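You operate a simulated robot arm through the tools that you are given. There is no shell and no other tool.

Carry out the task below with a simulated two-armed robot. There is one attempt and no reset: what you move stays moved.

TASK
Pick up the blue tape holder with one hand, pass it to the other hand and put it on the top of the board stack. Set down upright: blue tape holder.

It is judged by the outcome, as a careful person would: the job done as asked, and still so three seconds after it is handed in. It fails if anything else is knocked over, pushed out of place, dropped, spilled or broken.

THE ROBOT
Two 7-joint arms with two-finger parallel grippers on one trunk, on a base that moves. Base frame: it is fixed to the floor where the robot stands at the start and does not move with it; the origin is under the middle of the robot, x ahead of it, y to its left, z up. Units: mm, degrees, N and s.
The left shoulder is at the start at [70, 134, 826], the right one opposite. With the tool pointing down near the work surface each hand reaches from about 100 to 640 mm from the robot's upright axis, wherever it stands, measured 20 degrees to its own side. Places, roughly: blue tape holder [2250, -1500, 500]; top of the board stack [2200, -700, 300]. Payload 1.57 kg a hand.
The tool frame of a hand sits at the grasp point between the pads (the TCP): z along the fingers, y along the line on which they close. The tips reach 30 mm beyond it. The gripper opens to 80 mm. The fingers are 17 mm wide and 12 mm thick; the gripper's body (40 by 82 mm) begins 80 mm behind the TCP.
Orientation is that of the tool frame in the base frame, as a unit quaternion [w, x, y, z]. With the fingers straight down and closing along the base's y, the tool's x points along the base's -x, its y along +y and its z along -z.

THE INTERFACE
- The arms move only by the tool jog_arm. It takes "left_deltas", "right_deltas" or both (then of equal length, played together; a hand with none holds still); each is text: rows parted by semicolons, each of 7 numbers parted by spaces: the shift along the base's x, y, z in mm, then the turn, a rotation vector about the base's x, y, z in degrees, then the finger opening in mm, from 0 to 80. In form: x y z rx ry rz claw; .... A call has 1 to 20 rows; each row is the pose to reach, as a shift and turn from the pose commanded when the call began. Each row takes 0.2 s and may step no farther than 50 mm and 8.6 degrees from the row before; otherwise, or with a gripper value out of range, the whole call is refused. Where a pose cannot be reached the arm comes as near as it can. A force on the tool above 40 N (or 10 N above the force at the start of the call, whichever is more), or a blocked arm, ends the call early, and 0.2 s more pass. Each finger travels about 153 mm/s and halts on what it meets, pressing with about 34 N; the grip force reading is that of the motor and also rises with nothing between the fingers. The clock runs only during rows and for 0.2 s after the last one: add rows that repeat a pose to give the fingers time. It gives the time, the measured TCP pose, the force on the tool (base axes), the opening and the grip force at its end, in the units of the frame above (readings bear some noise), with the torque about the TCP (base axes, N m) and any sound that the robot's microphone picked up.
- Cameras (640 x 400 px; columns grow to the right, rows downward): "scene" is now at [138.2, -5.2, 1056.6]; the picture's right is [-0.06, -1.00, 0.00], its down [-0.54, 0.03, -0.84] and it looks along [0.84, -0.05, -0.54] (base axes); focal length 259 px, centre (320, 200). "left" rides on the left gripper at [72, 7, -122] in its tool frame; the picture's right is [-0.09, 1.00, 0.00], its down [-0.84, -0.08, -0.54] and it looks along [-0.54, -0.05, 0.84] (tool axes); focal length 238 px, centre (320, 200). "right" rides on the right gripper at [72, -7, -122] in its tool frame; the picture's right is [0.09, 1.00, 0.00], its down [-0.84, 0.08, -0.54] and it looks along [-0.54, 0.05, 0.84] (tool axes); focal length 238 px, centre (320, 200). There is no depth. A picture from a camera that has moved, and an enlarged one, comes with that camera's place and axes in the base frame and with its lens.
- grab_frame(camera): a new picture of that camera. The clock stands still meanwhile.
- slide_trunk(by): slides the trunk up (or, below 0, down) by that many mm; the arms and the scene camera ride with it, the base frame stays. It gives what a move gives, with no picture.
- base_move(legs): drives the robot by 1 to 6 legs, each [ahead, left, turn to the left] in mm, mm and degrees, along the robot's own axes; the way and the turn of a leg run together, so that a leg with both is an arc; at most 1500 mm and 180 degrees a leg. The arms and the cameras ride along, it lands a little off, and it stops where it bumps. It gives what a move gives.
- pan_tilt(pan, tilt): turns the head with the scene camera to pan (to the left, within 86 degrees either way) and tilt (down, from -29 to 69), counted from straight ahead of the robot. It gives what a move gives.
- zoom(camera, box): a new picture of the part [left, top, right, bottom] of that camera's present view, enlarged. The clock stands still meanwhile.
- finish_job(): hands the job in; it is judged then, once.

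Places have to be worked out from the pictures, the camera data and where the tool is seen. Open the grippers and draw the arms clear of the work before you hand the job in, unless the task says otherwise.

The tools are called after "Emit:" by a JSON object that holds its "fn" and its "kwargs". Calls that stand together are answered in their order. jog_arm: Moves the arms, as the interface text tells. Its arguments: {"type":"object","properties":{"left_deltas":{"type":"string"},"right_deltas":{"type":"string"}},"required":[]} The other tools are called the same way: slide_trunk (by) moves the trunk up or down; base_move (legs) drives the base; pan_tilt (pan, tilt) turns the head that bears the scene camera; grab_frame (camera) takes a picture; zoom (camera, box) takes an enlarged picture of a part of a camera's view; finish_job () hands the job in.

At the start:

```text
t: 0.0
left_eef_pos: [465.5, 227.8, 751.9]
left_tcp_rot: [0.0, -0.001, 1.0, 0.0]
left_wrist_force: [-0.6, 0.1, 0.2]
left_wrist_torque: [-0.03, 0.04, -0.02]
left_finger_gap: 79.8
left_grasp_force: 0.1
right_eef_pos: [425.1, -147.6, 689.1]
right_tcp_rot: [-0.001, 0.0, 1.0, 0.001]
right_wrist_force: [0.0, -0.2, -0.1]
right_wrist_torque: [0.01, 0.01, 0.01]
right_finger_gap: 80.1
right_grasp_force: 0.1
trunk travel left (down, up): [-400.0, 540.0]
robot x, y, heading: [-1.1, 1.0, 0.1]
head pan, tilt (commanded): [-3.6, 32.8]
```

scene: 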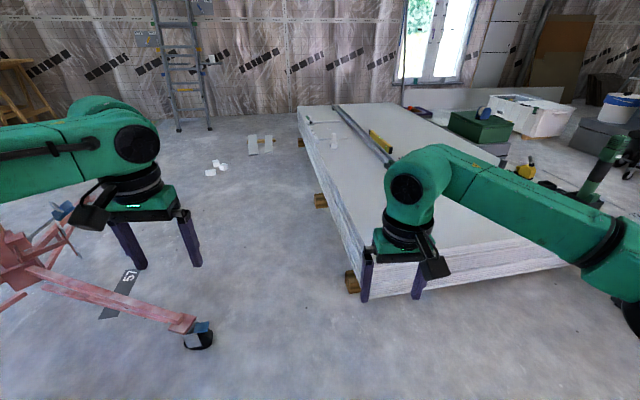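
right: 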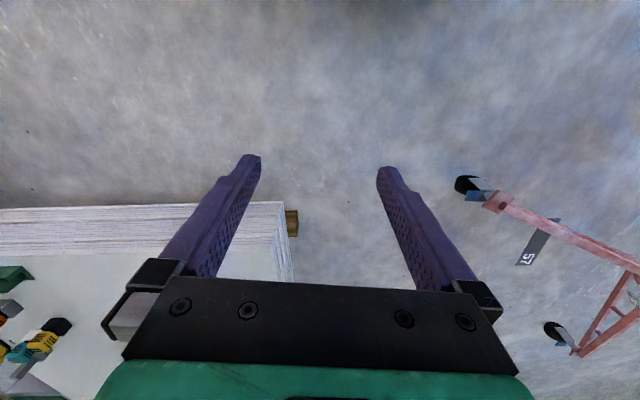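
left: 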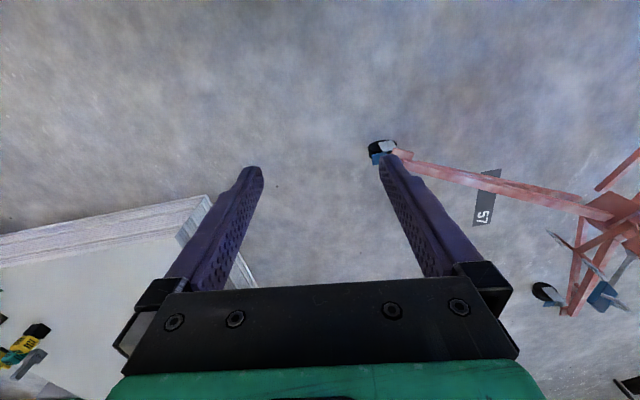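

The scene shows a large board stack ahead and to the right, with a green box and something blue at about pixel (484,112). I'll zoom in there to identify the tape holder.

Emit:
{"fn": "zoom", "kwargs": {"camera": "scene", "box": [400, 70, 600, 195]}}

Emit:
{"fn": "zoom", "kwargs": {"camera": "scene", "box": [280, 80, 480, 205]}}

```text
3.20 times, centred on (500, 132) of scene
camera zoom: at [138.2, -5.2, 1056.6], right [-0.06, -1.0, 0.0], down [-0.54, 0.03, -0.84], along [0.84, -0.05, -0.54], focal length 830 px, centre (-256, 416)
```

zoom: 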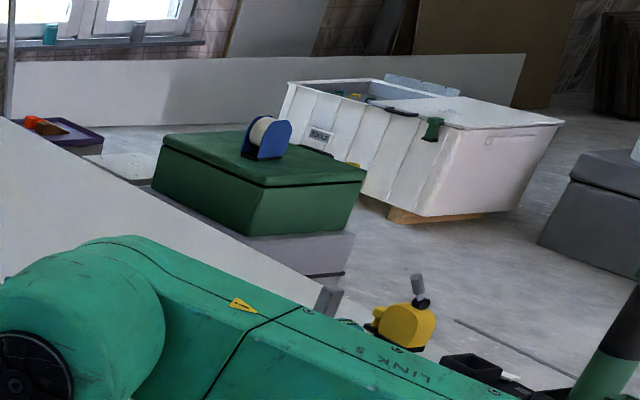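

```text
3.20 times, centred on (380, 142) of scene
camera zoom: at [138.2, -5.2, 1056.6], right [-0.06, -1.0, 0.0], down [-0.54, 0.03, -0.84], along [0.84, -0.05, -0.54], focal length 830 px, centre (128, 384)
```

zoom: 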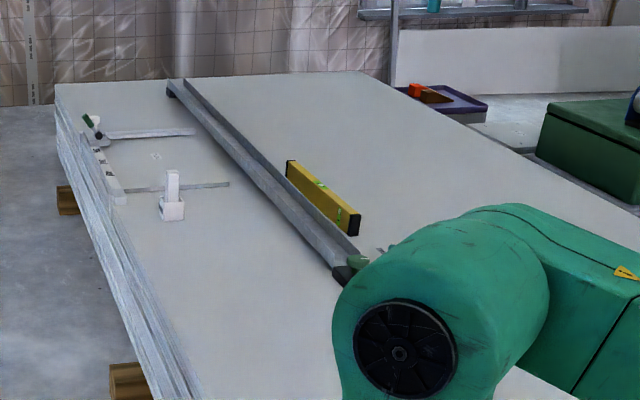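

The tape holder (blue, white reel) sits on a green box just right of the board stack. I'll turn the head right to see the floor I need to drive through.

Emit:
{"fn": "pan_tilt", "kwargs": {"pan": -45, "tilt": 30}}

Emit:
{"fn": "grab_frame", "kwargs": {"camera": "scene"}}

Emit:
{"fn": "pan_tilt", "kwargs": {"pan": -80, "tilt": 35}}

Emit:
{"fn": "grab_frame", "kwargs": {"camera": "scene"}}

```text
t: 1.1
left_eef_pos: [466.1, 228.8, 751.7]
left_tcp_rot: [0.0, -0.001, 1.0, 0.0]
left_wrist_force: [-0.9, -1.3, 0.0]
left_wrist_torque: [0.02, -0.01, -0.01]
left_finger_gap: 79.8
left_grasp_force: 0.0
right_eef_pos: [424.9, -147.1, 689.6]
right_tcp_rot: [0.0, 0.0, 1.0, 0.0]
right_wrist_force: [-0.2, -0.9, -0.5]
right_wrist_torque: [0.0, -0.02, 0.01]
right_finger_gap: 79.9
right_grasp_force: 0.1
trunk travel left (down, up): [-400.0, 540.0]
robot x, y, heading: [1.9, 0.3, 0.0]
head pan, tilt (commanded): [-45.0, 30.0]
```

```text
taken
camera scene: at [113.2, -63.5, 1061.0], right [-0.71, -0.71, 0.0], down [-0.35, 0.35, -0.87], along [0.61, -0.61, -0.5], focal length 259 px, centre (320, 200)
```

scene: 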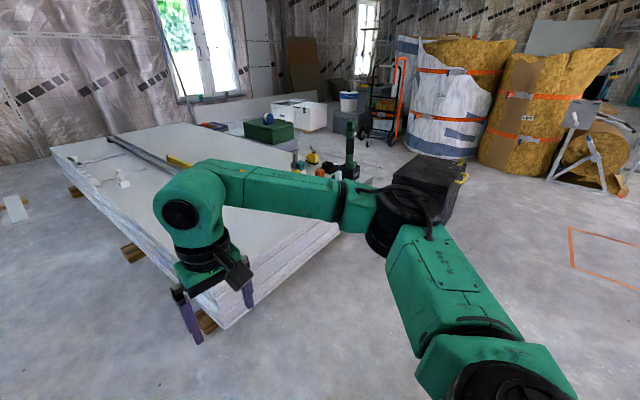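

```text
t: 2.1
left_eef_pos: [466.0, 228.3, 751.8]
left_tcp_rot: [0.0, -0.001, 1.0, 0.0]
left_wrist_force: [0.1, 0.1, -0.6]
left_wrist_torque: [0.03, 0.03, 0.02]
left_finger_gap: 80.1
left_grasp_force: 0.0
right_eef_pos: [425.2, -147.2, 689.5]
right_tcp_rot: [0.0, 0.0, 1.0, 0.001]
right_wrist_force: [-0.4, 0.7, 1.2]
right_wrist_torque: [-0.01, 0.04, 0.01]
right_finger_gap: 79.9
right_grasp_force: 0.0
trunk travel left (down, up): [-400.0, 540.0]
robot x, y, heading: [4.3, -4.0, -0.0]
head pan, tilt (commanded): [-80.0, 35.0]
```

```text
taken
camera scene: at [64.6, -86.3, 1053.2], right [-0.98, -0.17, 0.0], down [-0.1, 0.56, -0.82], along [0.14, -0.81, -0.57], focal length 259 px, centre (320, 200)
```

scene: 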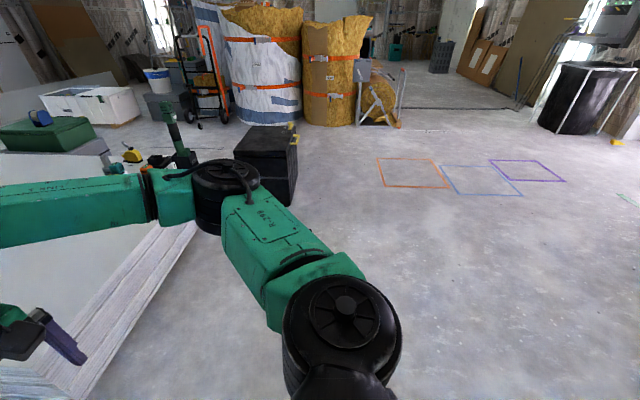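

I need detail on the clutter between the stack's right edge and the tape holder. I'll pan back to -50 and zoom into it.

Emit:
{"fn": "pan_tilt", "kwargs": {"pan": -52, "tilt": 25}}

Emit:
{"fn": "zoom", "kwargs": {"camera": "scene", "box": [160, 80, 320, 180]}}

Emit:
{"fn": "zoom", "kwargs": {"camera": "scene", "box": [260, 80, 420, 180]}}

Emit:
{"fn": "grab_frame", "kwargs": {"camera": "scene"}}

```text
t: 3.0
left_eef_pos: [466.1, 228.2, 752.0]
left_tcp_rot: [0.0, -0.002, 1.0, 0.0]
left_wrist_force: [0.7, -0.1, -0.1]
left_wrist_torque: [0.0, -0.01, 0.02]
left_finger_gap: 79.8
left_grasp_force: 0.1
right_eef_pos: [424.5, -147.3, 688.7]
right_tcp_rot: [0.0, 0.001, 1.0, 0.0]
right_wrist_force: [-0.6, -0.8, 0.2]
right_wrist_torque: [0.01, -0.01, -0.02]
right_finger_gap: 79.9
right_grasp_force: 0.0
trunk travel left (down, up): [-400.0, 540.0]
robot x, y, heading: [1.3, 2.4, -0.1]
head pan, tilt (commanded): [-52.0, 25.0]
```

```text
4.00 times, centred on (240, 130) of scene
camera zoom: at [105.8, -72.3, 1068.9], right [-0.79, -0.61, 0.0], down [-0.26, 0.33, -0.91], along [0.56, -0.71, -0.42], focal length 1038 px, centre (640, 480)
```

zoom: 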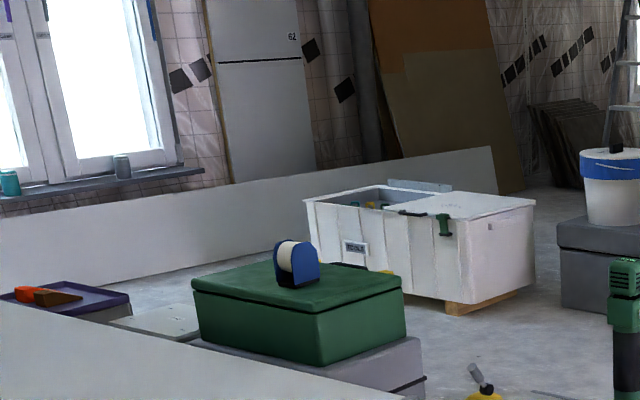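

```text
4.00 times, centred on (340, 130) of scene
camera zoom: at [105.8, -72.3, 1068.9], right [-0.79, -0.61, 0.0], down [-0.26, 0.33, -0.91], along [0.56, -0.71, -0.42], focal length 1038 px, centre (240, 480)
```

zoom: 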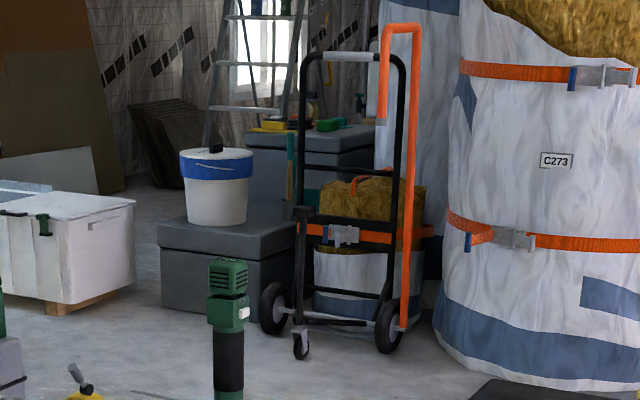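

```text
taken
camera scene: at [105.8, -72.3, 1068.9], right [-0.79, -0.61, 0.0], down [-0.26, 0.33, -0.91], along [0.56, -0.71, -0.42], focal length 259 px, centre (320, 200)
```

scene: 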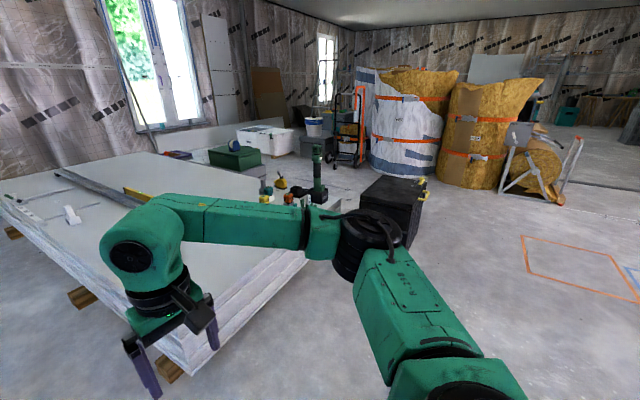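

I'll raise the trunk to get a higher viewpoint for mapping the floor on the right of the stack.

Emit:
{"fn": "slide_trunk", "kwargs": {"by": 500}}

Emit:
{"fn": "pan_tilt", "kwargs": {"pan": -45, "tilt": 35}}

Emit:
{"fn": "grab_frame", "kwargs": {"camera": "scene"}}

Emit:
{"fn": "zoom", "kwargs": {"camera": "scene", "box": [200, 50, 440, 200]}}

Emit:
{"fn": "grab_frame", "kwargs": {"camera": "right"}}

```text
refused: 500 is not a number from -400 to 400
```

```text
t: 3.7
left_eef_pos: [466.9, 228.6, 752.9]
left_tcp_rot: [0.0, -0.001, 1.0, 0.001]
left_wrist_force: [0.2, 0.4, 0.2]
left_wrist_torque: [0.0, -0.01, 0.02]
left_finger_gap: 80.0
left_grasp_force: 0.0
right_eef_pos: [423.9, -148.3, 690.0]
right_tcp_rot: [0.001, 0.0, 1.0, 0.0]
right_wrist_force: [0.6, -0.7, 0.5]
right_wrist_torque: [0.02, 0.02, -0.02]
right_finger_gap: 79.9
right_grasp_force: 0.0
trunk travel left (down, up): [-400.0, 540.0]
robot x, y, heading: [0.3, -1.0, 0.3]
head pan, tilt (commanded): [-45.0, 35.0]
```

```text
taken
camera scene: at [111.4, -61.9, 1053.2], right [-0.71, -0.71, 0.0], down [-0.41, 0.41, -0.82], along [0.58, -0.58, -0.57], focal length 259 px, centre (320, 200)
```

scene: 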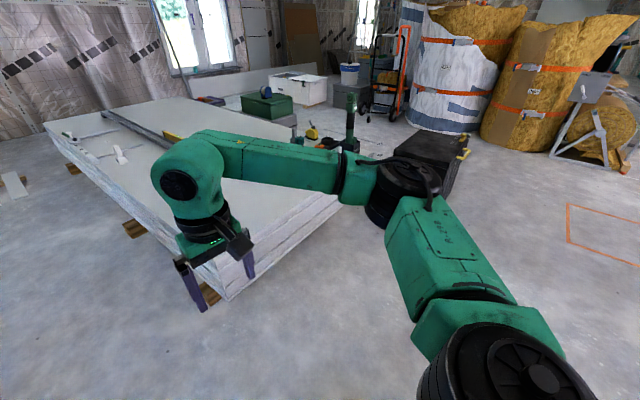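

```text
2.67 times, centred on (320, 125) of scene
camera zoom: at [111.4, -61.9, 1053.2], right [-0.71, -0.71, 0.0], down [-0.41, 0.41, -0.82], along [0.58, -0.58, -0.57], focal length 692 px, centre (320, 400)
```

zoom: 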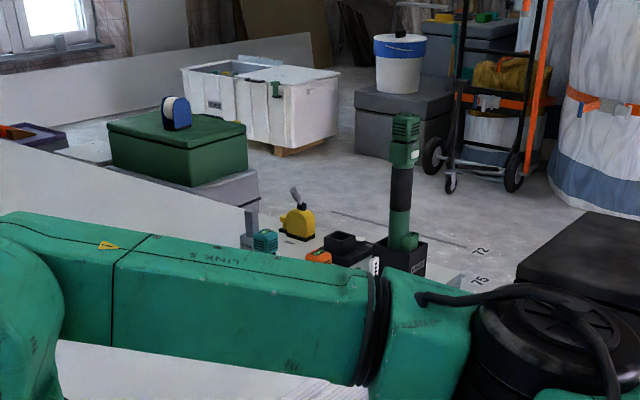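

```text
taken
camera right: at [352.7, -153.9, 811.9], right [-0.09, 1.0, 0.0], down [0.84, 0.08, 0.54], along [0.54, 0.05, -0.84], focal length 238 px, centre (320, 200)
```

right: 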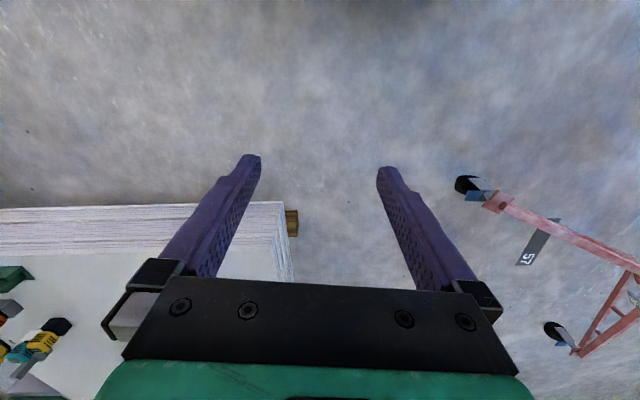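

I'll raise the trunk by 400 (the permitted step) for a higher overview.

Emit:
{"fn": "slide_trunk", "kwargs": {"by": 400}}

Emit:
{"fn": "grab_frame", "kwargs": {"camera": "scene"}}

Emit:
{"fn": "zoom", "kwargs": {"camera": "scene", "box": [200, 50, 440, 200]}}

Emit:
{"fn": "grab_frame", "kwargs": {"camera": "right"}}

```text
t: 7.6
left_eef_pos: [466.3, 227.8, 1151.5]
left_tcp_rot: [0.0, -0.001, 1.0, 0.0]
left_wrist_force: [-0.2, 0.4, -0.3]
left_wrist_torque: [0.02, 0.0, 0.01]
left_finger_gap: 79.9
left_grasp_force: 0.0
right_eef_pos: [425.5, -148.2, 1089.7]
right_tcp_rot: [0.0, 0.0, 1.0, 0.0]
right_wrist_force: [-0.5, -0.1, -0.3]
right_wrist_torque: [0.03, -0.02, -0.01]
right_finger_gap: 79.7
right_grasp_force: 0.1
trunk travel left (down, up): [-800.0, 140.0]
robot x, y, heading: [0.2, -1.7, -0.1]
head pan, tilt (commanded): [-45.0, 35.0]
```

```text
taken
camera scene: at [111.6, -61.9, 1453.1], right [-0.71, -0.71, 0.0], down [-0.41, 0.41, -0.82], along [0.58, -0.58, -0.57], focal length 259 px, centre (320, 200)
```

scene: 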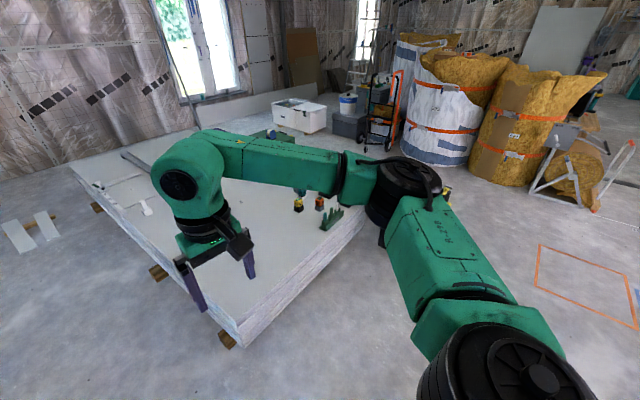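

```text
2.67 times, centred on (320, 125) of scene
camera zoom: at [111.6, -61.9, 1453.1], right [-0.71, -0.71, 0.0], down [-0.41, 0.41, -0.82], along [0.58, -0.58, -0.57], focal length 692 px, centre (320, 400)
```

zoom: 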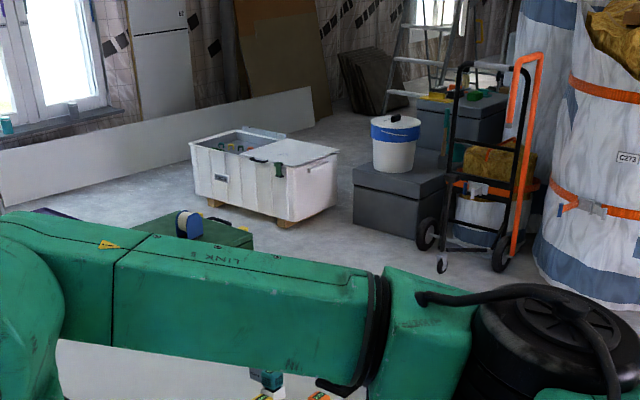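

```text
taken
camera right: at [352.8, -153.9, 1211.8], right [-0.09, 1.0, 0.0], down [0.84, 0.08, 0.54], along [0.54, 0.05, -0.84], focal length 238 px, centre (320, 200)
```

right: 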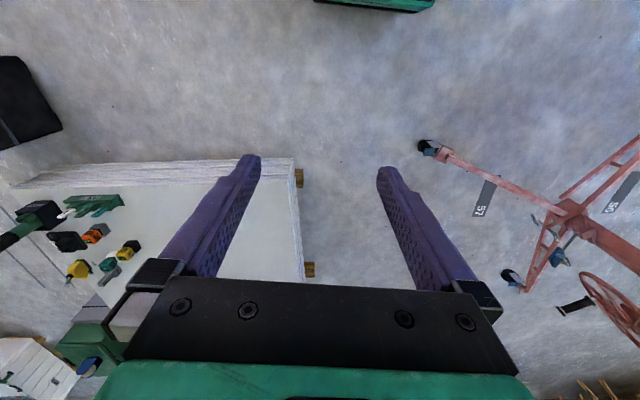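

The wrist camera gives a useful overhead view. I'll zoom into its left side to see the stack's right edge and the items along it.

Emit:
{"fn": "zoom", "kwargs": {"camera": "right", "box": [0, 150, 192, 270]}}

Emit:
{"fn": "zoom", "kwargs": {"camera": "right", "box": [0, 260, 192, 380]}}

Emit:
{"fn": "pan_tilt", "kwargs": {"pan": -20, "tilt": 35}}

Emit:
{"fn": "grab_frame", "kwargs": {"camera": "scene"}}

Emit:
{"fn": "pan_tilt", "kwargs": {"pan": -75, "tilt": 40}}

Emit:
{"fn": "grab_frame", "kwargs": {"camera": "scene"}}

```text
3.33 times, centred on (96, 210) of right
camera zoom: at [352.8, -153.9, 1211.8], right [-0.09, 1.0, 0.0], down [0.84, 0.08, 0.54], along [0.54, 0.05, -0.84], focal length 794 px, centre (1067, 167)
```

zoom: 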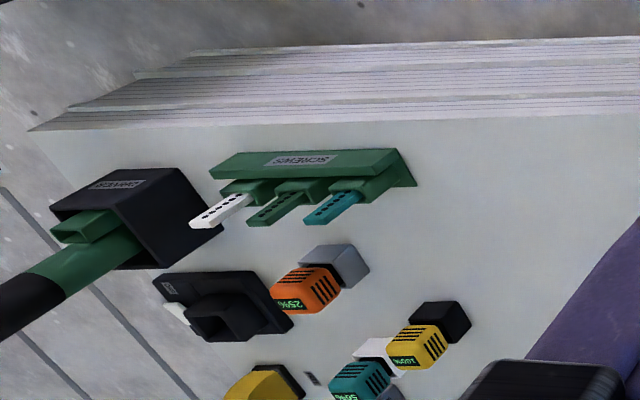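

```text
3.33 times, centred on (96, 320) of right
camera zoom: at [352.8, -153.9, 1211.8], right [-0.09, 1.0, 0.0], down [0.84, 0.08, 0.54], along [0.54, 0.05, -0.84], focal length 794 px, centre (1067, -200)
```

zoom: 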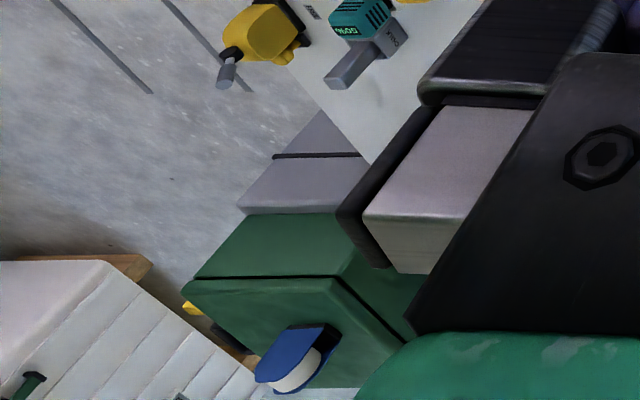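

```text
t: 8.5
left_eef_pos: [465.6, 227.7, 1152.3]
left_tcp_rot: [0.0, -0.002, 1.0, 0.0]
left_wrist_force: [-0.6, 0.4, -0.5]
left_wrist_torque: [-0.01, 0.0, 0.01]
left_finger_gap: 80.1
left_grasp_force: 0.0
right_eef_pos: [424.9, -147.6, 1088.6]
right_tcp_rot: [0.0, -0.001, 1.0, 0.0]
right_wrist_force: [0.4, 0.6, -1.2]
right_wrist_torque: [0.04, 0.01, 0.01]
right_finger_gap: 79.9
right_grasp_force: 0.1
trunk travel left (down, up): [-800.0, 140.0]
robot x, y, heading: [0.4, -1.3, 0.2]
head pan, tilt (commanded): [-20.0, 35.0]
```

```text
taken
camera scene: at [131.9, -29.8, 1453.2], right [-0.34, -0.94, 0.0], down [-0.54, 0.2, -0.82], along [0.77, -0.28, -0.57], focal length 259 px, centre (320, 200)
```

scene: 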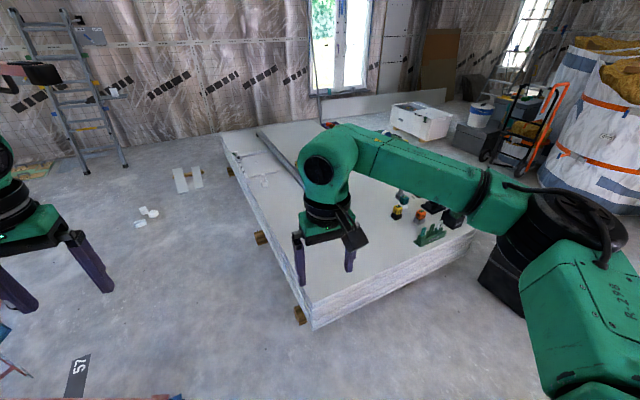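

```text
t: 9.7
left_eef_pos: [466.4, 228.4, 1152.8]
left_tcp_rot: [-0.001, -0.001, 1.0, 0.0]
left_wrist_force: [0.3, 0.3, -0.8]
left_wrist_torque: [-0.04, 0.02, 0.02]
left_finger_gap: 80.0
left_grasp_force: 0.0
right_eef_pos: [424.9, -148.2, 1089.6]
right_tcp_rot: [0.0, 0.0, 1.0, -0.001]
right_wrist_force: [0.0, 0.3, 0.7]
right_wrist_torque: [0.0, 0.01, -0.01]
right_finger_gap: 80.1
right_grasp_force: 0.0
trunk travel left (down, up): [-800.0, 140.0]
robot x, y, heading: [0.7, 1.4, 0.2]
head pan, tilt (commanded): [-75.0, 40.0]
```

```text
taken
camera scene: at [71.3, -81.7, 1445.6], right [-0.97, -0.26, 0.0], down [-0.17, 0.62, -0.77], along [0.2, -0.74, -0.64], focal length 259 px, centre (320, 200)
```

scene: 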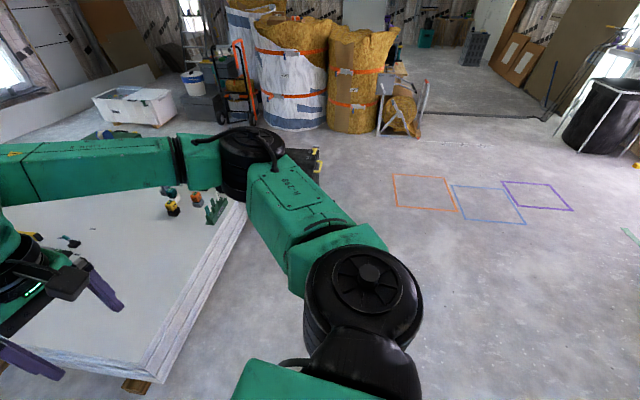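

The wrist view shows tools along the stack's near-right part, then the grey box with the green box and tape holder beyond. The floor to the robot's right looks clear, so I'll strafe right and slightly back with the arms kept high, then look again.

Emit:
{"fn": "base_move", "kwargs": {"legs": [[-150, -1000, 0]]}}

Emit:
{"fn": "grab_frame", "kwargs": {"camera": "scene"}}

Emit:
{"fn": "pan_tilt", "kwargs": {"pan": -30, "tilt": 40}}

Emit:
{"fn": "grab_frame", "kwargs": {"camera": "scene"}}

Emit:
{"fn": "grab_frame", "kwargs": {"camera": "right"}}

```text
t: 14.9
left_eef_pos: [316.0, -769.6, 1152.4]
left_tcp_rot: [0.001, -0.002, 1.0, 0.001]
left_wrist_force: [-0.1, -0.6, -0.2]
left_wrist_torque: [-0.02, -0.04, -0.03]
left_finger_gap: 80.0
left_grasp_force: 0.0
right_eef_pos: [274.3, -1145.4, 1089.2]
right_tcp_rot: [0.001, 0.0, 1.0, 0.0]
right_wrist_force: [0.6, -0.6, 0.5]
right_wrist_torque: [0.0, -0.01, 0.02]
right_finger_gap: 80.2
right_grasp_force: 0.0
trunk travel left (down, up): [-800.0, 140.0]
robot x, y, heading: [-148.6, -999.2, 0.2]
head pan, tilt (commanded): [-75.0, 40.0]
```

```text
taken
camera scene: at [-79.1, -1079.5, 1445.7], right [-0.97, -0.26, 0.0], down [-0.17, 0.62, -0.77], along [0.2, -0.74, -0.64], focal length 259 px, centre (320, 200)
```

scene: 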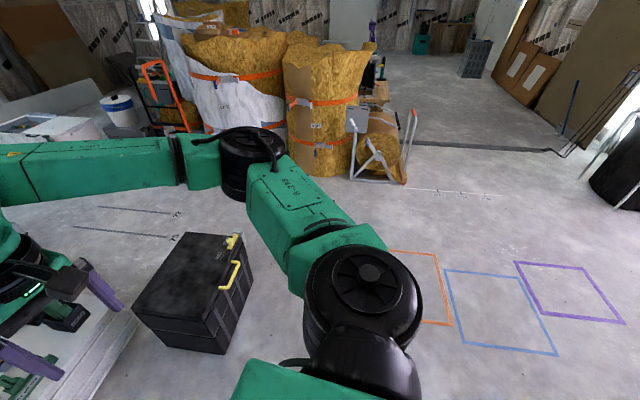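

```text
t: 16.1
left_eef_pos: [314.8, -768.7, 1152.6]
left_tcp_rot: [0.0, -0.002, 1.0, 0.0]
left_wrist_force: [-0.8, -0.1, 0.7]
left_wrist_torque: [0.01, 0.02, 0.0]
left_finger_gap: 80.1
left_grasp_force: 0.1
right_eef_pos: [274.0, -1145.5, 1089.3]
right_tcp_rot: [0.0, 0.0, 1.0, 0.0]
right_wrist_force: [-0.1, -0.7, 0.4]
right_wrist_torque: [-0.01, -0.05, 0.0]
right_finger_gap: 80.2
right_grasp_force: 0.2
trunk travel left (down, up): [-800.0, 140.0]
robot x, y, heading: [-150.1, -999.0, -0.2]
head pan, tilt (commanded): [-30.0, 40.0]
```

```text
taken
camera scene: at [-27.7, -1040.5, 1445.6], right [-0.5, -0.87, 0.0], down [-0.56, 0.32, -0.77], along [0.66, -0.38, -0.64], focal length 259 px, centre (320, 200)
```

scene: 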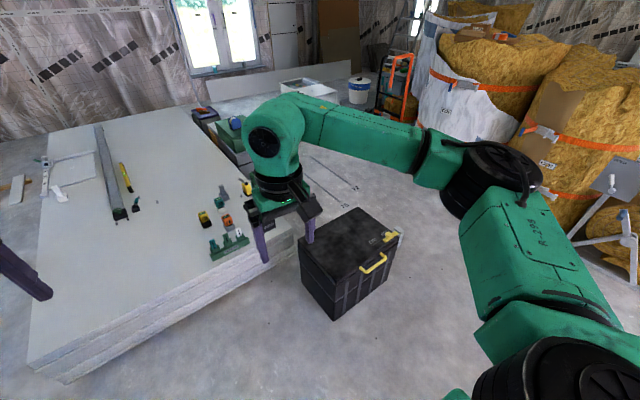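

```text
taken
camera right: at [202.3, -1152.0, 1211.9], right [-0.09, 1.0, 0.0], down [0.84, 0.08, 0.54], along [0.54, 0.05, -0.84], focal length 238 px, centre (320, 200)
```

right: 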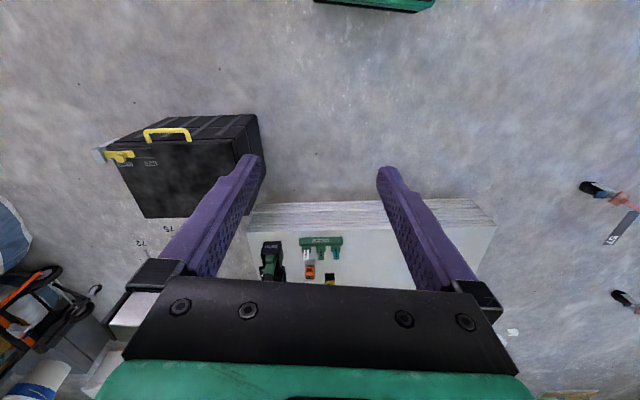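

The chest occupies about x 517–900, y −1420…−1850 and the rolls stand beyond y −3000, so a corridor at y≈−2350 is clear. I'll strafe there and drive forward past the chest.

Emit:
{"fn": "base_move", "kwargs": {"legs": [[0, -1350, 0], [1400, 0, 0]]}}

Emit:
{"fn": "pan_tilt", "kwargs": {"pan": 40, "tilt": 40}}

Emit:
{"fn": "grab_frame", "kwargs": {"camera": "scene"}}

Emit:
{"fn": "pan_tilt", "kwargs": {"pan": 0, "tilt": 35}}

Emit:
{"fn": "grab_frame", "kwargs": {"camera": "scene"}}

Emit:
{"fn": "grab_frame", "kwargs": {"camera": "left"}}

```text
t: 29.4
left_eef_pos: [1723.0, -2096.5, 1151.5]
left_tcp_rot: [0.0, -0.009, 1.0, 0.0]
left_wrist_force: [-0.3, 1.1, -0.2]
left_wrist_torque: [0.01, 0.03, 0.0]
left_finger_gap: 80.0
left_grasp_force: 0.1
right_eef_pos: [1684.2, -2475.0, 1090.1]
right_tcp_rot: [0.0, -0.006, 1.0, 0.0]
right_wrist_force: [1.1, 0.6, 0.4]
right_wrist_torque: [0.02, -0.02, 0.0]
right_finger_gap: 80.0
right_grasp_force: 0.1
trunk travel left (down, up): [-800.0, 140.0]
robot x, y, heading: [1261.5, -2332.8, 0.9]
head pan, tilt (commanded): [-30.0, 40.0]
```

```text
t: 30.8
left_eef_pos: [1721.8, -2097.2, 1151.2]
left_tcp_rot: [0.001, -0.009, 1.0, 0.0]
left_wrist_force: [-0.4, -0.5, -0.4]
left_wrist_torque: [0.01, -0.02, -0.01]
left_finger_gap: 80.0
left_grasp_force: 0.1
right_eef_pos: [1685.9, -2474.4, 1090.0]
right_tcp_rot: [0.001, -0.007, 1.0, 0.0]
right_wrist_force: [-0.6, -0.5, 1.1]
right_wrist_torque: [-0.02, 0.03, -0.03]
right_finger_gap: 80.2
right_grasp_force: 0.1
trunk travel left (down, up): [-800.0, 140.0]
robot x, y, heading: [1259.0, -2331.2, 1.0]
head pan, tilt (commanded): [40.0, 40.0]
```

```text
taken
camera scene: at [1373.5, -2275.7, 1445.6], right [0.65, -0.76, 0.0], down [-0.49, -0.42, -0.77], along [0.58, 0.5, -0.64], focal length 259 px, centre (320, 200)
```

scene: 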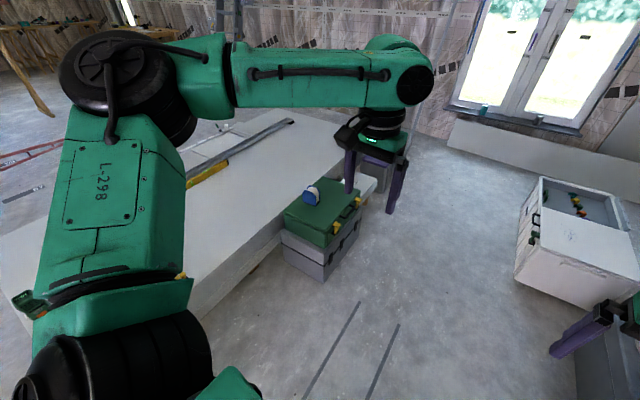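

```text
t: 31.9
left_eef_pos: [1723.1, -2097.9, 1152.0]
left_tcp_rot: [0.0, -0.008, 1.0, 0.0]
left_wrist_force: [0.4, 0.5, 0.0]
left_wrist_torque: [-0.02, 0.02, 0.01]
left_finger_gap: 80.0
left_grasp_force: 0.1
right_eef_pos: [1687.6, -2474.2, 1088.2]
right_tcp_rot: [0.001, -0.007, 1.0, 0.0]
right_wrist_force: [-0.2, 0.5, 0.1]
right_wrist_torque: [0.0, -0.01, -0.03]
right_finger_gap: 80.0
right_grasp_force: 0.0
trunk travel left (down, up): [-800.0, 140.0]
robot x, y, heading: [1259.6, -2334.1, 0.7]
head pan, tilt (commanded): [0.0, 35.0]
```

```text
taken
camera scene: at [1397.1, -2329.8, 1453.2], right [0.02, -1.0, 0.0], down [-0.57, -0.01, -0.82], along [0.82, 0.01, -0.57], focal length 259 px, centre (320, 200)
```

scene: 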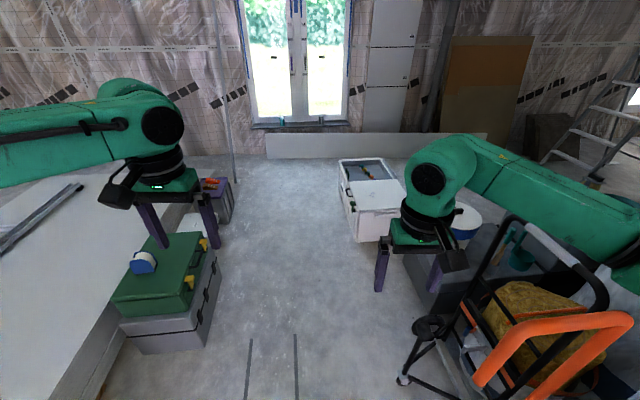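

```text
taken
camera left: at [1650.6, -2091.7, 1273.5], right [0.08, 1.0, 0.0], down [0.84, -0.06, 0.54], along [0.54, -0.04, -0.84], focal length 238 px, centre (320, 200)
```

left: 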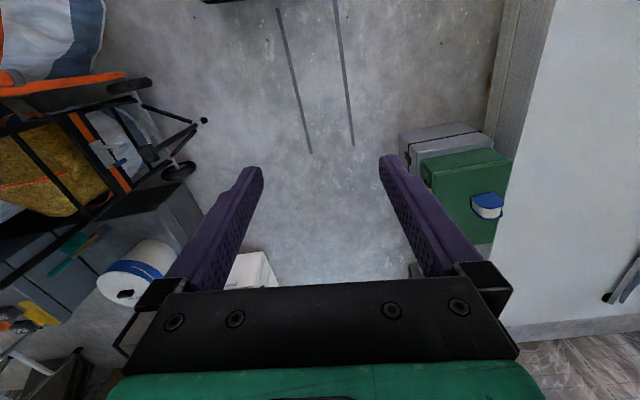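

I'm at (1261, −2333) with the tape holder visible to the left ahead. I'll zoom on it and its box from both views, and check the robot's own base footprint by tilting down.

Emit:
{"fn": "zoom", "kwargs": {"camera": "left", "box": [380, 110, 540, 260]}}

Emit:
{"fn": "zoom", "kwargs": {"camera": "scene", "box": [90, 220, 250, 370]}}

Emit:
{"fn": "pan_tilt", "kwargs": {"pan": 0, "tilt": 69}}

Emit:
{"fn": "grab_frame", "kwargs": {"camera": "scene"}}

```text
2.67 times, centred on (460, 185) of left
camera zoom: at [1650.6, -2091.7, 1273.5], right [0.08, 1.0, 0.0], down [0.84, -0.06, 0.54], along [0.54, -0.04, -0.84], focal length 636 px, centre (-53, 240)
```

zoom: 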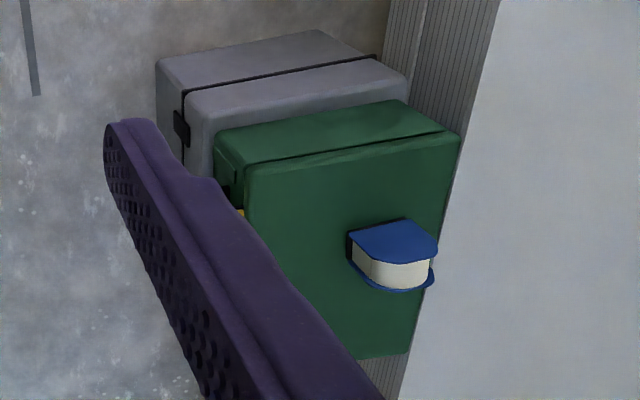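

```text
2.67 times, centred on (170, 295) of scene
camera zoom: at [1397.1, -2329.8, 1453.2], right [0.02, -1.0, 0.0], down [-0.57, -0.01, -0.82], along [0.82, 0.01, -0.57], focal length 692 px, centre (720, -53)
```

zoom: 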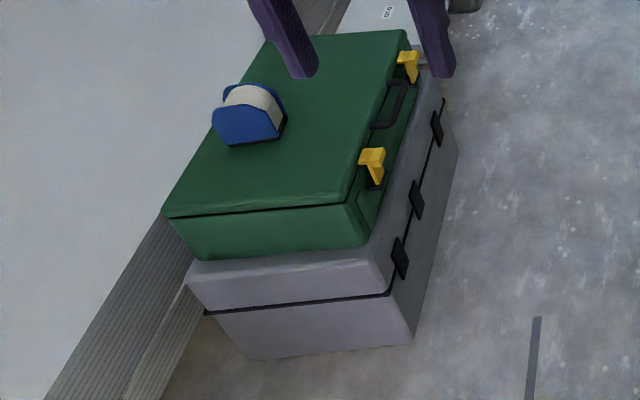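

```text
t: 32.9
left_eef_pos: [1722.0, -2097.7, 1152.5]
left_tcp_rot: [0.0, -0.009, 1.0, 0.0]
left_wrist_force: [-0.2, 0.2, -0.3]
left_wrist_torque: [0.01, 0.01, -0.02]
left_finger_gap: 80.0
left_grasp_force: 0.0
right_eef_pos: [1686.5, -2474.0, 1090.6]
right_tcp_rot: [0.0, -0.007, 1.0, 0.001]
right_wrist_force: [0.6, -1.0, 0.6]
right_wrist_torque: [-0.04, -0.02, 0.0]
right_finger_gap: 79.7
right_grasp_force: 0.1
trunk travel left (down, up): [-800.0, 140.0]
robot x, y, heading: [1260.1, -2336.2, 0.8]
head pan, tilt (commanded): [0.0, 68.8]
```

```text
taken
camera scene: at [1365.1, -2330.4, 1409.5], right [0.01, -1.0, 0.0], down [-0.93, -0.01, -0.36], along [0.36, 0.01, -0.93], focal length 259 px, centre (320, 200)
```

scene: 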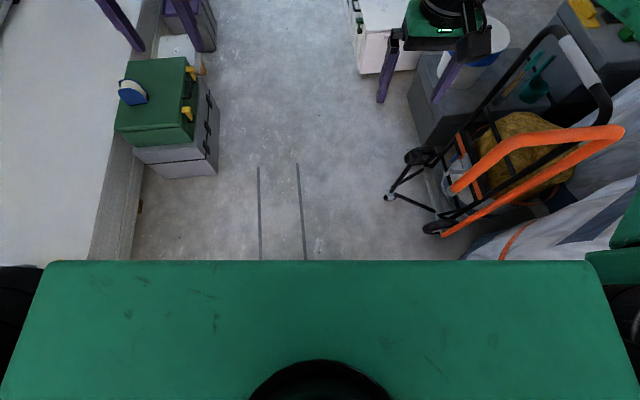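

The holder is roughly 85–100 × 52 × 90 mm, its reel axis about parallel to the green box's long side (~12° off the x axis), at about (2235, −1475, 495). I'll stand on the box's open side facing the stack (heading ~102°) so the default closing direction straddles its side plates; first I drive to a staging point and turn there.

Emit:
{"fn": "base_move", "kwargs": {"legs": [[600, 180, 0], [0, 0, 101.7]]}}

Emit:
{"fn": "pan_tilt", "kwargs": {"pan": -25, "tilt": 45}}

Emit:
{"fn": "grab_frame", "kwargs": {"camera": "scene"}}

Emit:
{"fn": "grab_frame", "kwargs": {"camera": "right"}}

```text
t: 40.7
left_eef_pos: [1531.6, -1739.9, 1152.5]
left_tcp_rot: [0.0, 0.782, -0.623, 0.0]
left_wrist_force: [-0.2, 0.0, 0.3]
left_wrist_torque: [0.01, -0.01, 0.0]
left_finger_gap: 80.0
left_grasp_force: 0.0
right_eef_pos: [1907.9, -1695.5, 1089.7]
right_tcp_rot: [0.0, 0.782, -0.623, 0.0]
right_wrist_force: [0.0, 0.1, 0.2]
right_wrist_torque: [0.01, -0.02, -0.01]
right_finger_gap: 80.0
right_grasp_force: 0.1
trunk travel left (down, up): [-800.0, 140.0]
robot x, y, heading: [1857.2, -2141.2, 102.8]
head pan, tilt (commanded): [0.0, 68.8]
```

```text
t: 41.6
left_eef_pos: [1532.6, -1740.6, 1151.5]
left_tcp_rot: [0.0, 0.783, -0.622, 0.0]
left_wrist_force: [-0.6, 0.7, -0.7]
left_wrist_torque: [0.0, -0.03, 0.01]
left_finger_gap: 80.1
left_grasp_force: 0.0
right_eef_pos: [1907.4, -1696.3, 1089.3]
right_tcp_rot: [0.001, 0.782, -0.624, -0.001]
right_wrist_force: [-0.8, -0.4, 0.0]
right_wrist_torque: [0.0, 0.01, -0.01]
right_finger_gap: 80.2
right_grasp_force: 0.1
trunk travel left (down, up): [-800.0, 140.0]
robot x, y, heading: [1857.6, -2142.2, 103.0]
head pan, tilt (commanded): [-25.0, 45.0]
```

```text
taken
camera scene: at [1863.0, -2014.2, 1438.3], right [0.98, -0.21, 0.0], down [-0.15, -0.69, -0.71], along [0.15, 0.69, -0.71], focal length 259 px, centre (320, 200)
```

scene: 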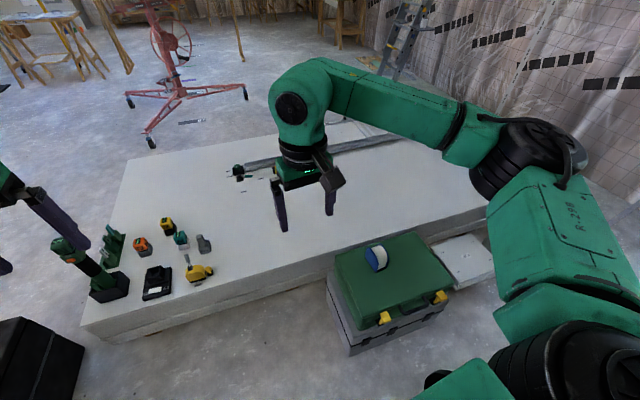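

```text
taken
camera right: at [1930.2, -1764.3, 1211.9], right [-0.95, -0.31, 0.0], down [-0.26, 0.8, 0.54], along [-0.17, 0.52, -0.84], focal length 238 px, centre (320, 200)
```

right: 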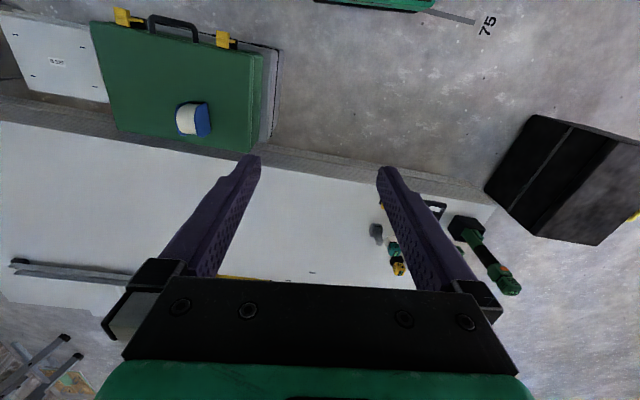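

Everything is well laid out: the stack's clear area is just left of the box, tools farther left. I'll zoom in on the holder from the right wrist camera for position and yaw.

Emit:
{"fn": "zoom", "kwargs": {"camera": "right", "box": [80, 0, 300, 160]}}

Emit:
{"fn": "zoom", "kwargs": {"camera": "scene", "box": [310, 210, 510, 360]}}

```text
2.50 times, centred on (190, 80) of right
camera zoom: at [1930.2, -1764.3, 1211.9], right [-0.95, -0.31, 0.0], down [-0.26, 0.8, 0.54], along [-0.17, 0.52, -0.84], focal length 596 px, centre (645, 500)
```

zoom: 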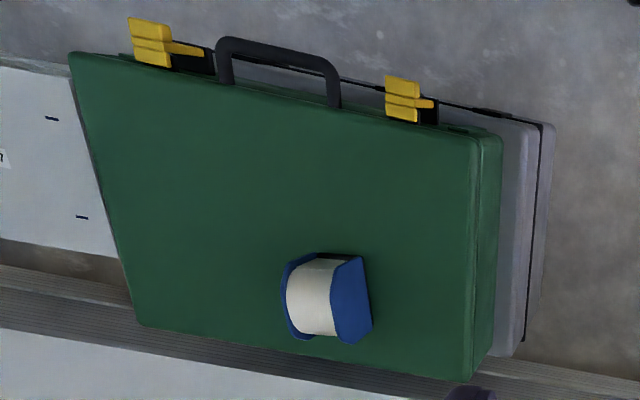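

```text
2.67 times, centred on (410, 285) of scene
camera zoom: at [1863.0, -2014.2, 1438.3], right [0.98, -0.21, 0.0], down [-0.15, -0.69, -0.71], along [0.15, 0.69, -0.71], focal length 692 px, centre (80, -27)
```

zoom: 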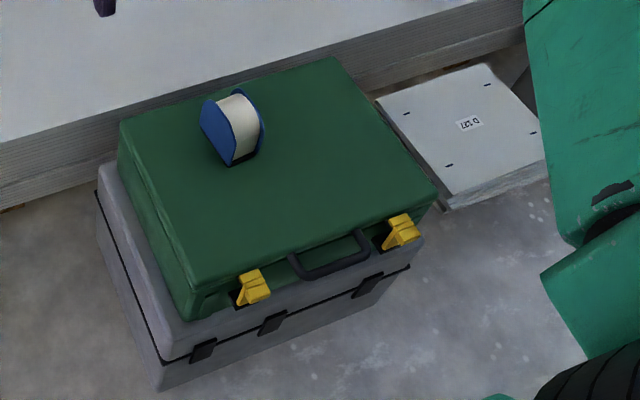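

Three views agree: holder centre ≈ (2227, −1472), box top z≈450–465, reel axis ≈ 13–15°, matching my current heading of 103°. I'll strafe right so the holder lies ~520 ahead and ~130 right of the robot.

Emit:
{"fn": "base_move", "kwargs": {"legs": [[50, -380, 0]]}}

Emit:
{"fn": "pan_tilt", "kwargs": {"pan": -8, "tilt": 60}}

Emit:
{"fn": "grab_frame", "kwargs": {"camera": "scene"}}

Emit:
{"fn": "grab_frame", "kwargs": {"camera": "right"}}

```text
t: 44.0
left_eef_pos: [1891.2, -1606.4, 1152.7]
left_tcp_rot: [0.0, 0.783, -0.622, 0.0]
left_wrist_force: [-0.5, 0.0, 0.2]
left_wrist_torque: [0.02, 0.01, -0.01]
left_finger_gap: 80.1
left_grasp_force: 0.0
right_eef_pos: [2268.1, -1562.7, 1089.2]
right_tcp_rot: [-0.002, 0.782, -0.624, 0.001]
right_wrist_force: [0.0, 0.6, -1.1]
right_wrist_torque: [0.01, -0.01, 0.03]
right_finger_gap: 79.8
right_grasp_force: 0.1
trunk travel left (down, up): [-800.0, 140.0]
robot x, y, heading: [2222.8, -2011.2, 102.9]
head pan, tilt (commanded): [-25.0, 45.0]
```

```text
t: 44.8
left_eef_pos: [1893.1, -1604.5, 1152.0]
left_tcp_rot: [0.0, 0.783, -0.622, 0.0]
left_wrist_force: [-0.5, 0.7, -0.1]
left_wrist_torque: [-0.02, 0.03, -0.02]
left_finger_gap: 80.2
left_grasp_force: 0.0
right_eef_pos: [2269.8, -1562.4, 1088.7]
right_tcp_rot: [-0.001, 0.781, -0.624, -0.001]
right_wrist_force: [-0.9, 0.7, 0.1]
right_wrist_torque: [-0.02, 0.01, 0.01]
right_finger_gap: 79.9
right_grasp_force: 0.0
trunk travel left (down, up): [-800.0, 140.0]
robot x, y, heading: [2216.6, -2010.4, 103.1]
head pan, tilt (commanded): [-8.0, 60.0]
```

```text
taken
camera scene: at [2202.1, -1893.4, 1418.9], right [1.0, 0.08, 0.0], down [0.07, -0.86, -0.5], along [-0.04, 0.5, -0.87], focal length 259 px, centre (320, 200)
```

scene: 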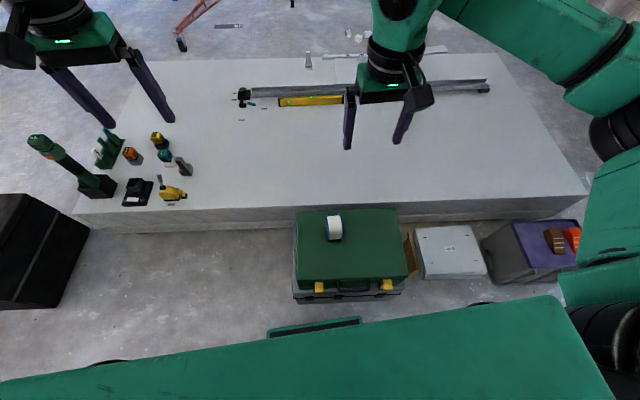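

```text
taken
camera right: at [2291.9, -1630.6, 1211.8], right [-0.95, -0.31, 0.0], down [-0.26, 0.8, 0.54], along [-0.17, 0.52, -0.84], focal length 238 px, centre (320, 200)
```

right: 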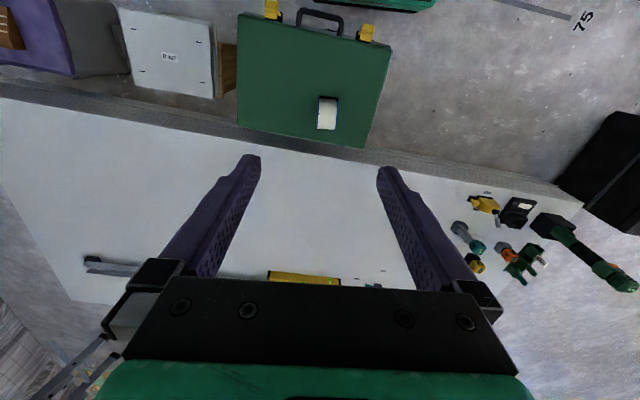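

The holder is now nearly below the right hand. I'll zoom in to refine its centre and yaw from this near-overhead view.

Emit:
{"fn": "zoom", "kwargs": {"camera": "right", "box": [287, 70, 367, 150]}}

Emit:
{"fn": "zoom", "kwargs": {"camera": "scene", "box": [280, 190, 420, 310]}}

```text
5.00 times, centred on (327, 110) of right
camera zoom: at [2291.9, -1630.6, 1211.8], right [-0.95, -0.31, 0.0], down [-0.26, 0.8, 0.54], along [-0.17, 0.52, -0.84], focal length 1192 px, centre (285, 650)
```

zoom: 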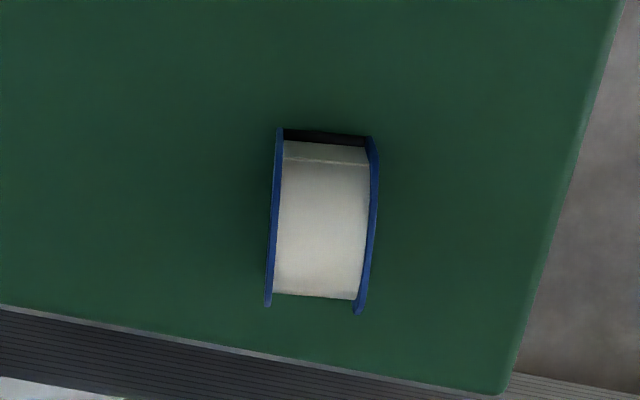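

```text
3.33 times, centred on (350, 250) of scene
camera zoom: at [2202.1, -1893.4, 1418.9], right [1.0, 0.08, 0.0], down [0.07, -0.86, -0.5], along [-0.04, 0.5, -0.87], focal length 865 px, centre (220, 33)
```

zoom: 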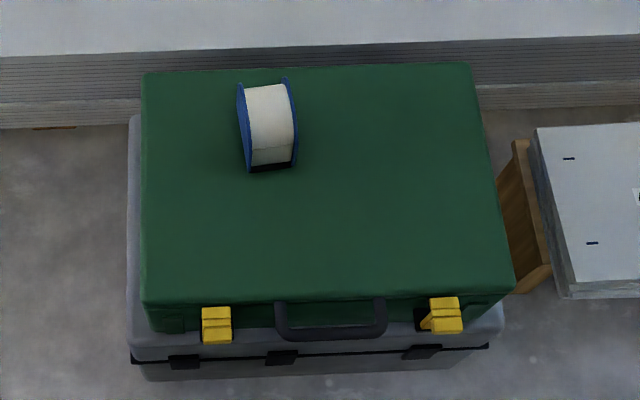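

Refined: centre ≈ (2222, −1477), width ≈ 56 mm along a 14° axis, top ≈ z 545. I'll lower the trunk 400 so the right hand hovers about 115 mm above it, then re-image.

Emit:
{"fn": "slide_trunk", "kwargs": {"by": -400}}

Emit:
{"fn": "grab_frame", "kwargs": {"camera": "right"}}

Emit:
{"fn": "grab_frame", "kwargs": {"camera": "scene"}}

Emit:
{"fn": "grab_frame", "kwargs": {"camera": "left"}}

```text
t: 48.6
left_eef_pos: [1892.8, -1606.5, 752.6]
left_tcp_rot: [0.0, 0.783, -0.622, 0.001]
left_wrist_force: [0.6, 0.2, -0.3]
left_wrist_torque: [0.0, 0.01, 0.02]
left_finger_gap: 80.0
left_grasp_force: 0.0
right_eef_pos: [2267.6, -1561.7, 688.8]
right_tcp_rot: [0.001, 0.781, -0.624, 0.0]
right_wrist_force: [0.1, 0.2, -0.8]
right_wrist_torque: [0.02, 0.01, 0.0]
right_finger_gap: 80.1
right_grasp_force: 0.0
trunk travel left (down, up): [-400.0, 540.0]
robot x, y, heading: [2218.2, -2006.9, 103.1]
head pan, tilt (commanded): [-8.0, 60.0]
```

```text
taken
camera right: at [2291.4, -1630.9, 811.9], right [-0.95, -0.31, 0.0], down [-0.26, 0.8, 0.54], along [-0.17, 0.52, -0.84], focal length 238 px, centre (320, 200)
```

right: 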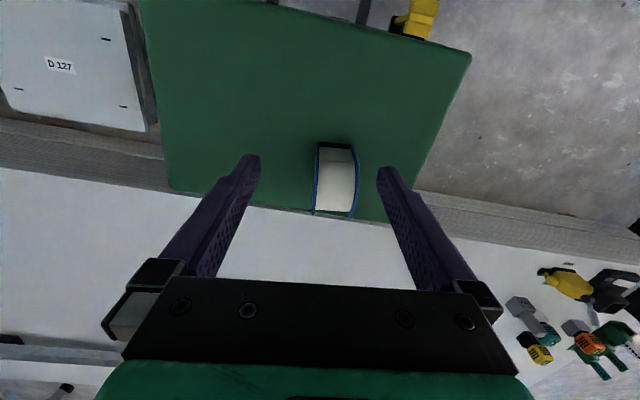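

```text
taken
camera scene: at [2201.5, -1893.7, 1018.9], right [1.0, 0.08, 0.0], down [0.07, -0.86, -0.5], along [-0.04, 0.5, -0.87], focal length 259 px, centre (320, 200)
```

scene: 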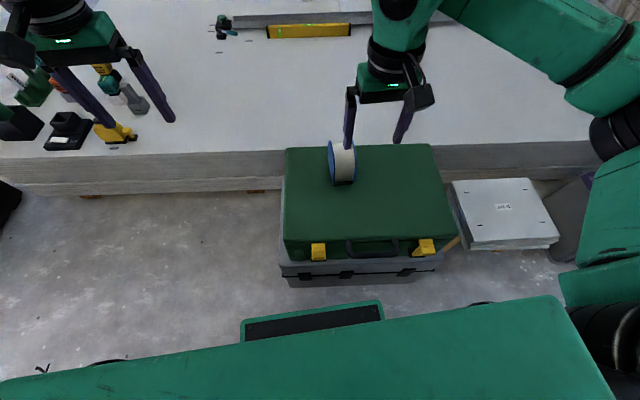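

```text
taken
camera left: at [1902.9, -1677.2, 873.5], right [-0.99, -0.13, 0.0], down [-0.11, 0.83, 0.54], along [-0.07, 0.54, -0.84], focal length 238 px, centre (320, 200)
```

left: 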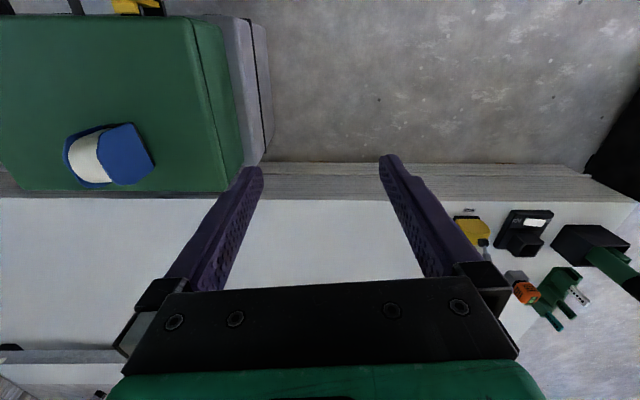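

Lowered and clear. I'll zoom the right wrist view on the holder for a final alignment estimate before descending.

Emit:
{"fn": "zoom", "kwargs": {"camera": "right", "box": [280, 120, 400, 230]}}

Emit:
{"fn": "zoom", "kwargs": {"camera": "left", "box": [40, 100, 180, 210]}}

Emit:
{"fn": "zoom", "kwargs": {"camera": "scene", "box": [300, 110, 400, 210]}}

```text
3.64 times, centred on (340, 175) of right
camera zoom: at [2291.4, -1630.9, 811.9], right [-0.95, -0.31, 0.0], down [-0.26, 0.8, 0.54], along [-0.17, 0.52, -0.84], focal length 867 px, centre (247, 291)
```

zoom: 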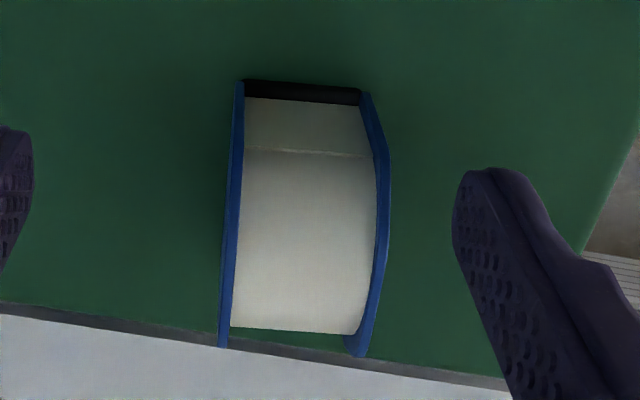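

```text
3.64 times, centred on (110, 155) of left
camera zoom: at [1902.9, -1677.2, 873.5], right [-0.99, -0.13, 0.0], down [-0.11, 0.83, 0.54], along [-0.07, 0.54, -0.84], focal length 867 px, centre (1084, 364)
```

zoom: 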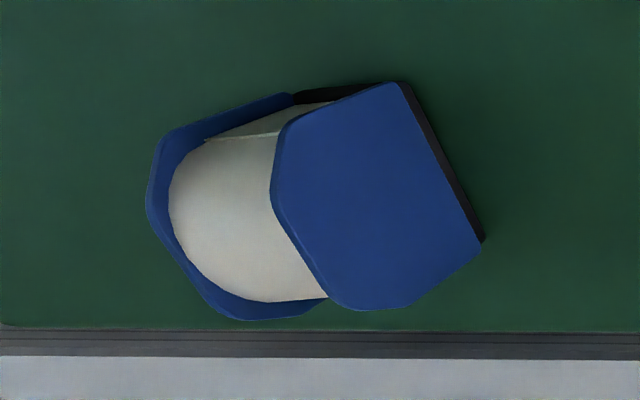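

```text
4.00 times, centred on (350, 160) of scene
camera zoom: at [2201.5, -1893.7, 1018.9], right [1.0, 0.08, 0.0], down [0.07, -0.86, -0.5], along [-0.04, 0.5, -0.87], focal length 1038 px, centre (200, 360)
```

zoom: 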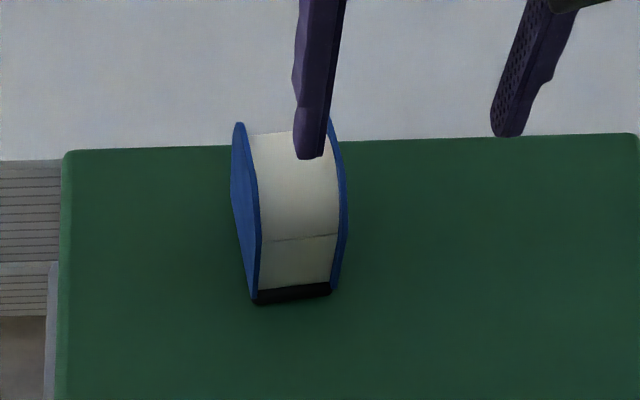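

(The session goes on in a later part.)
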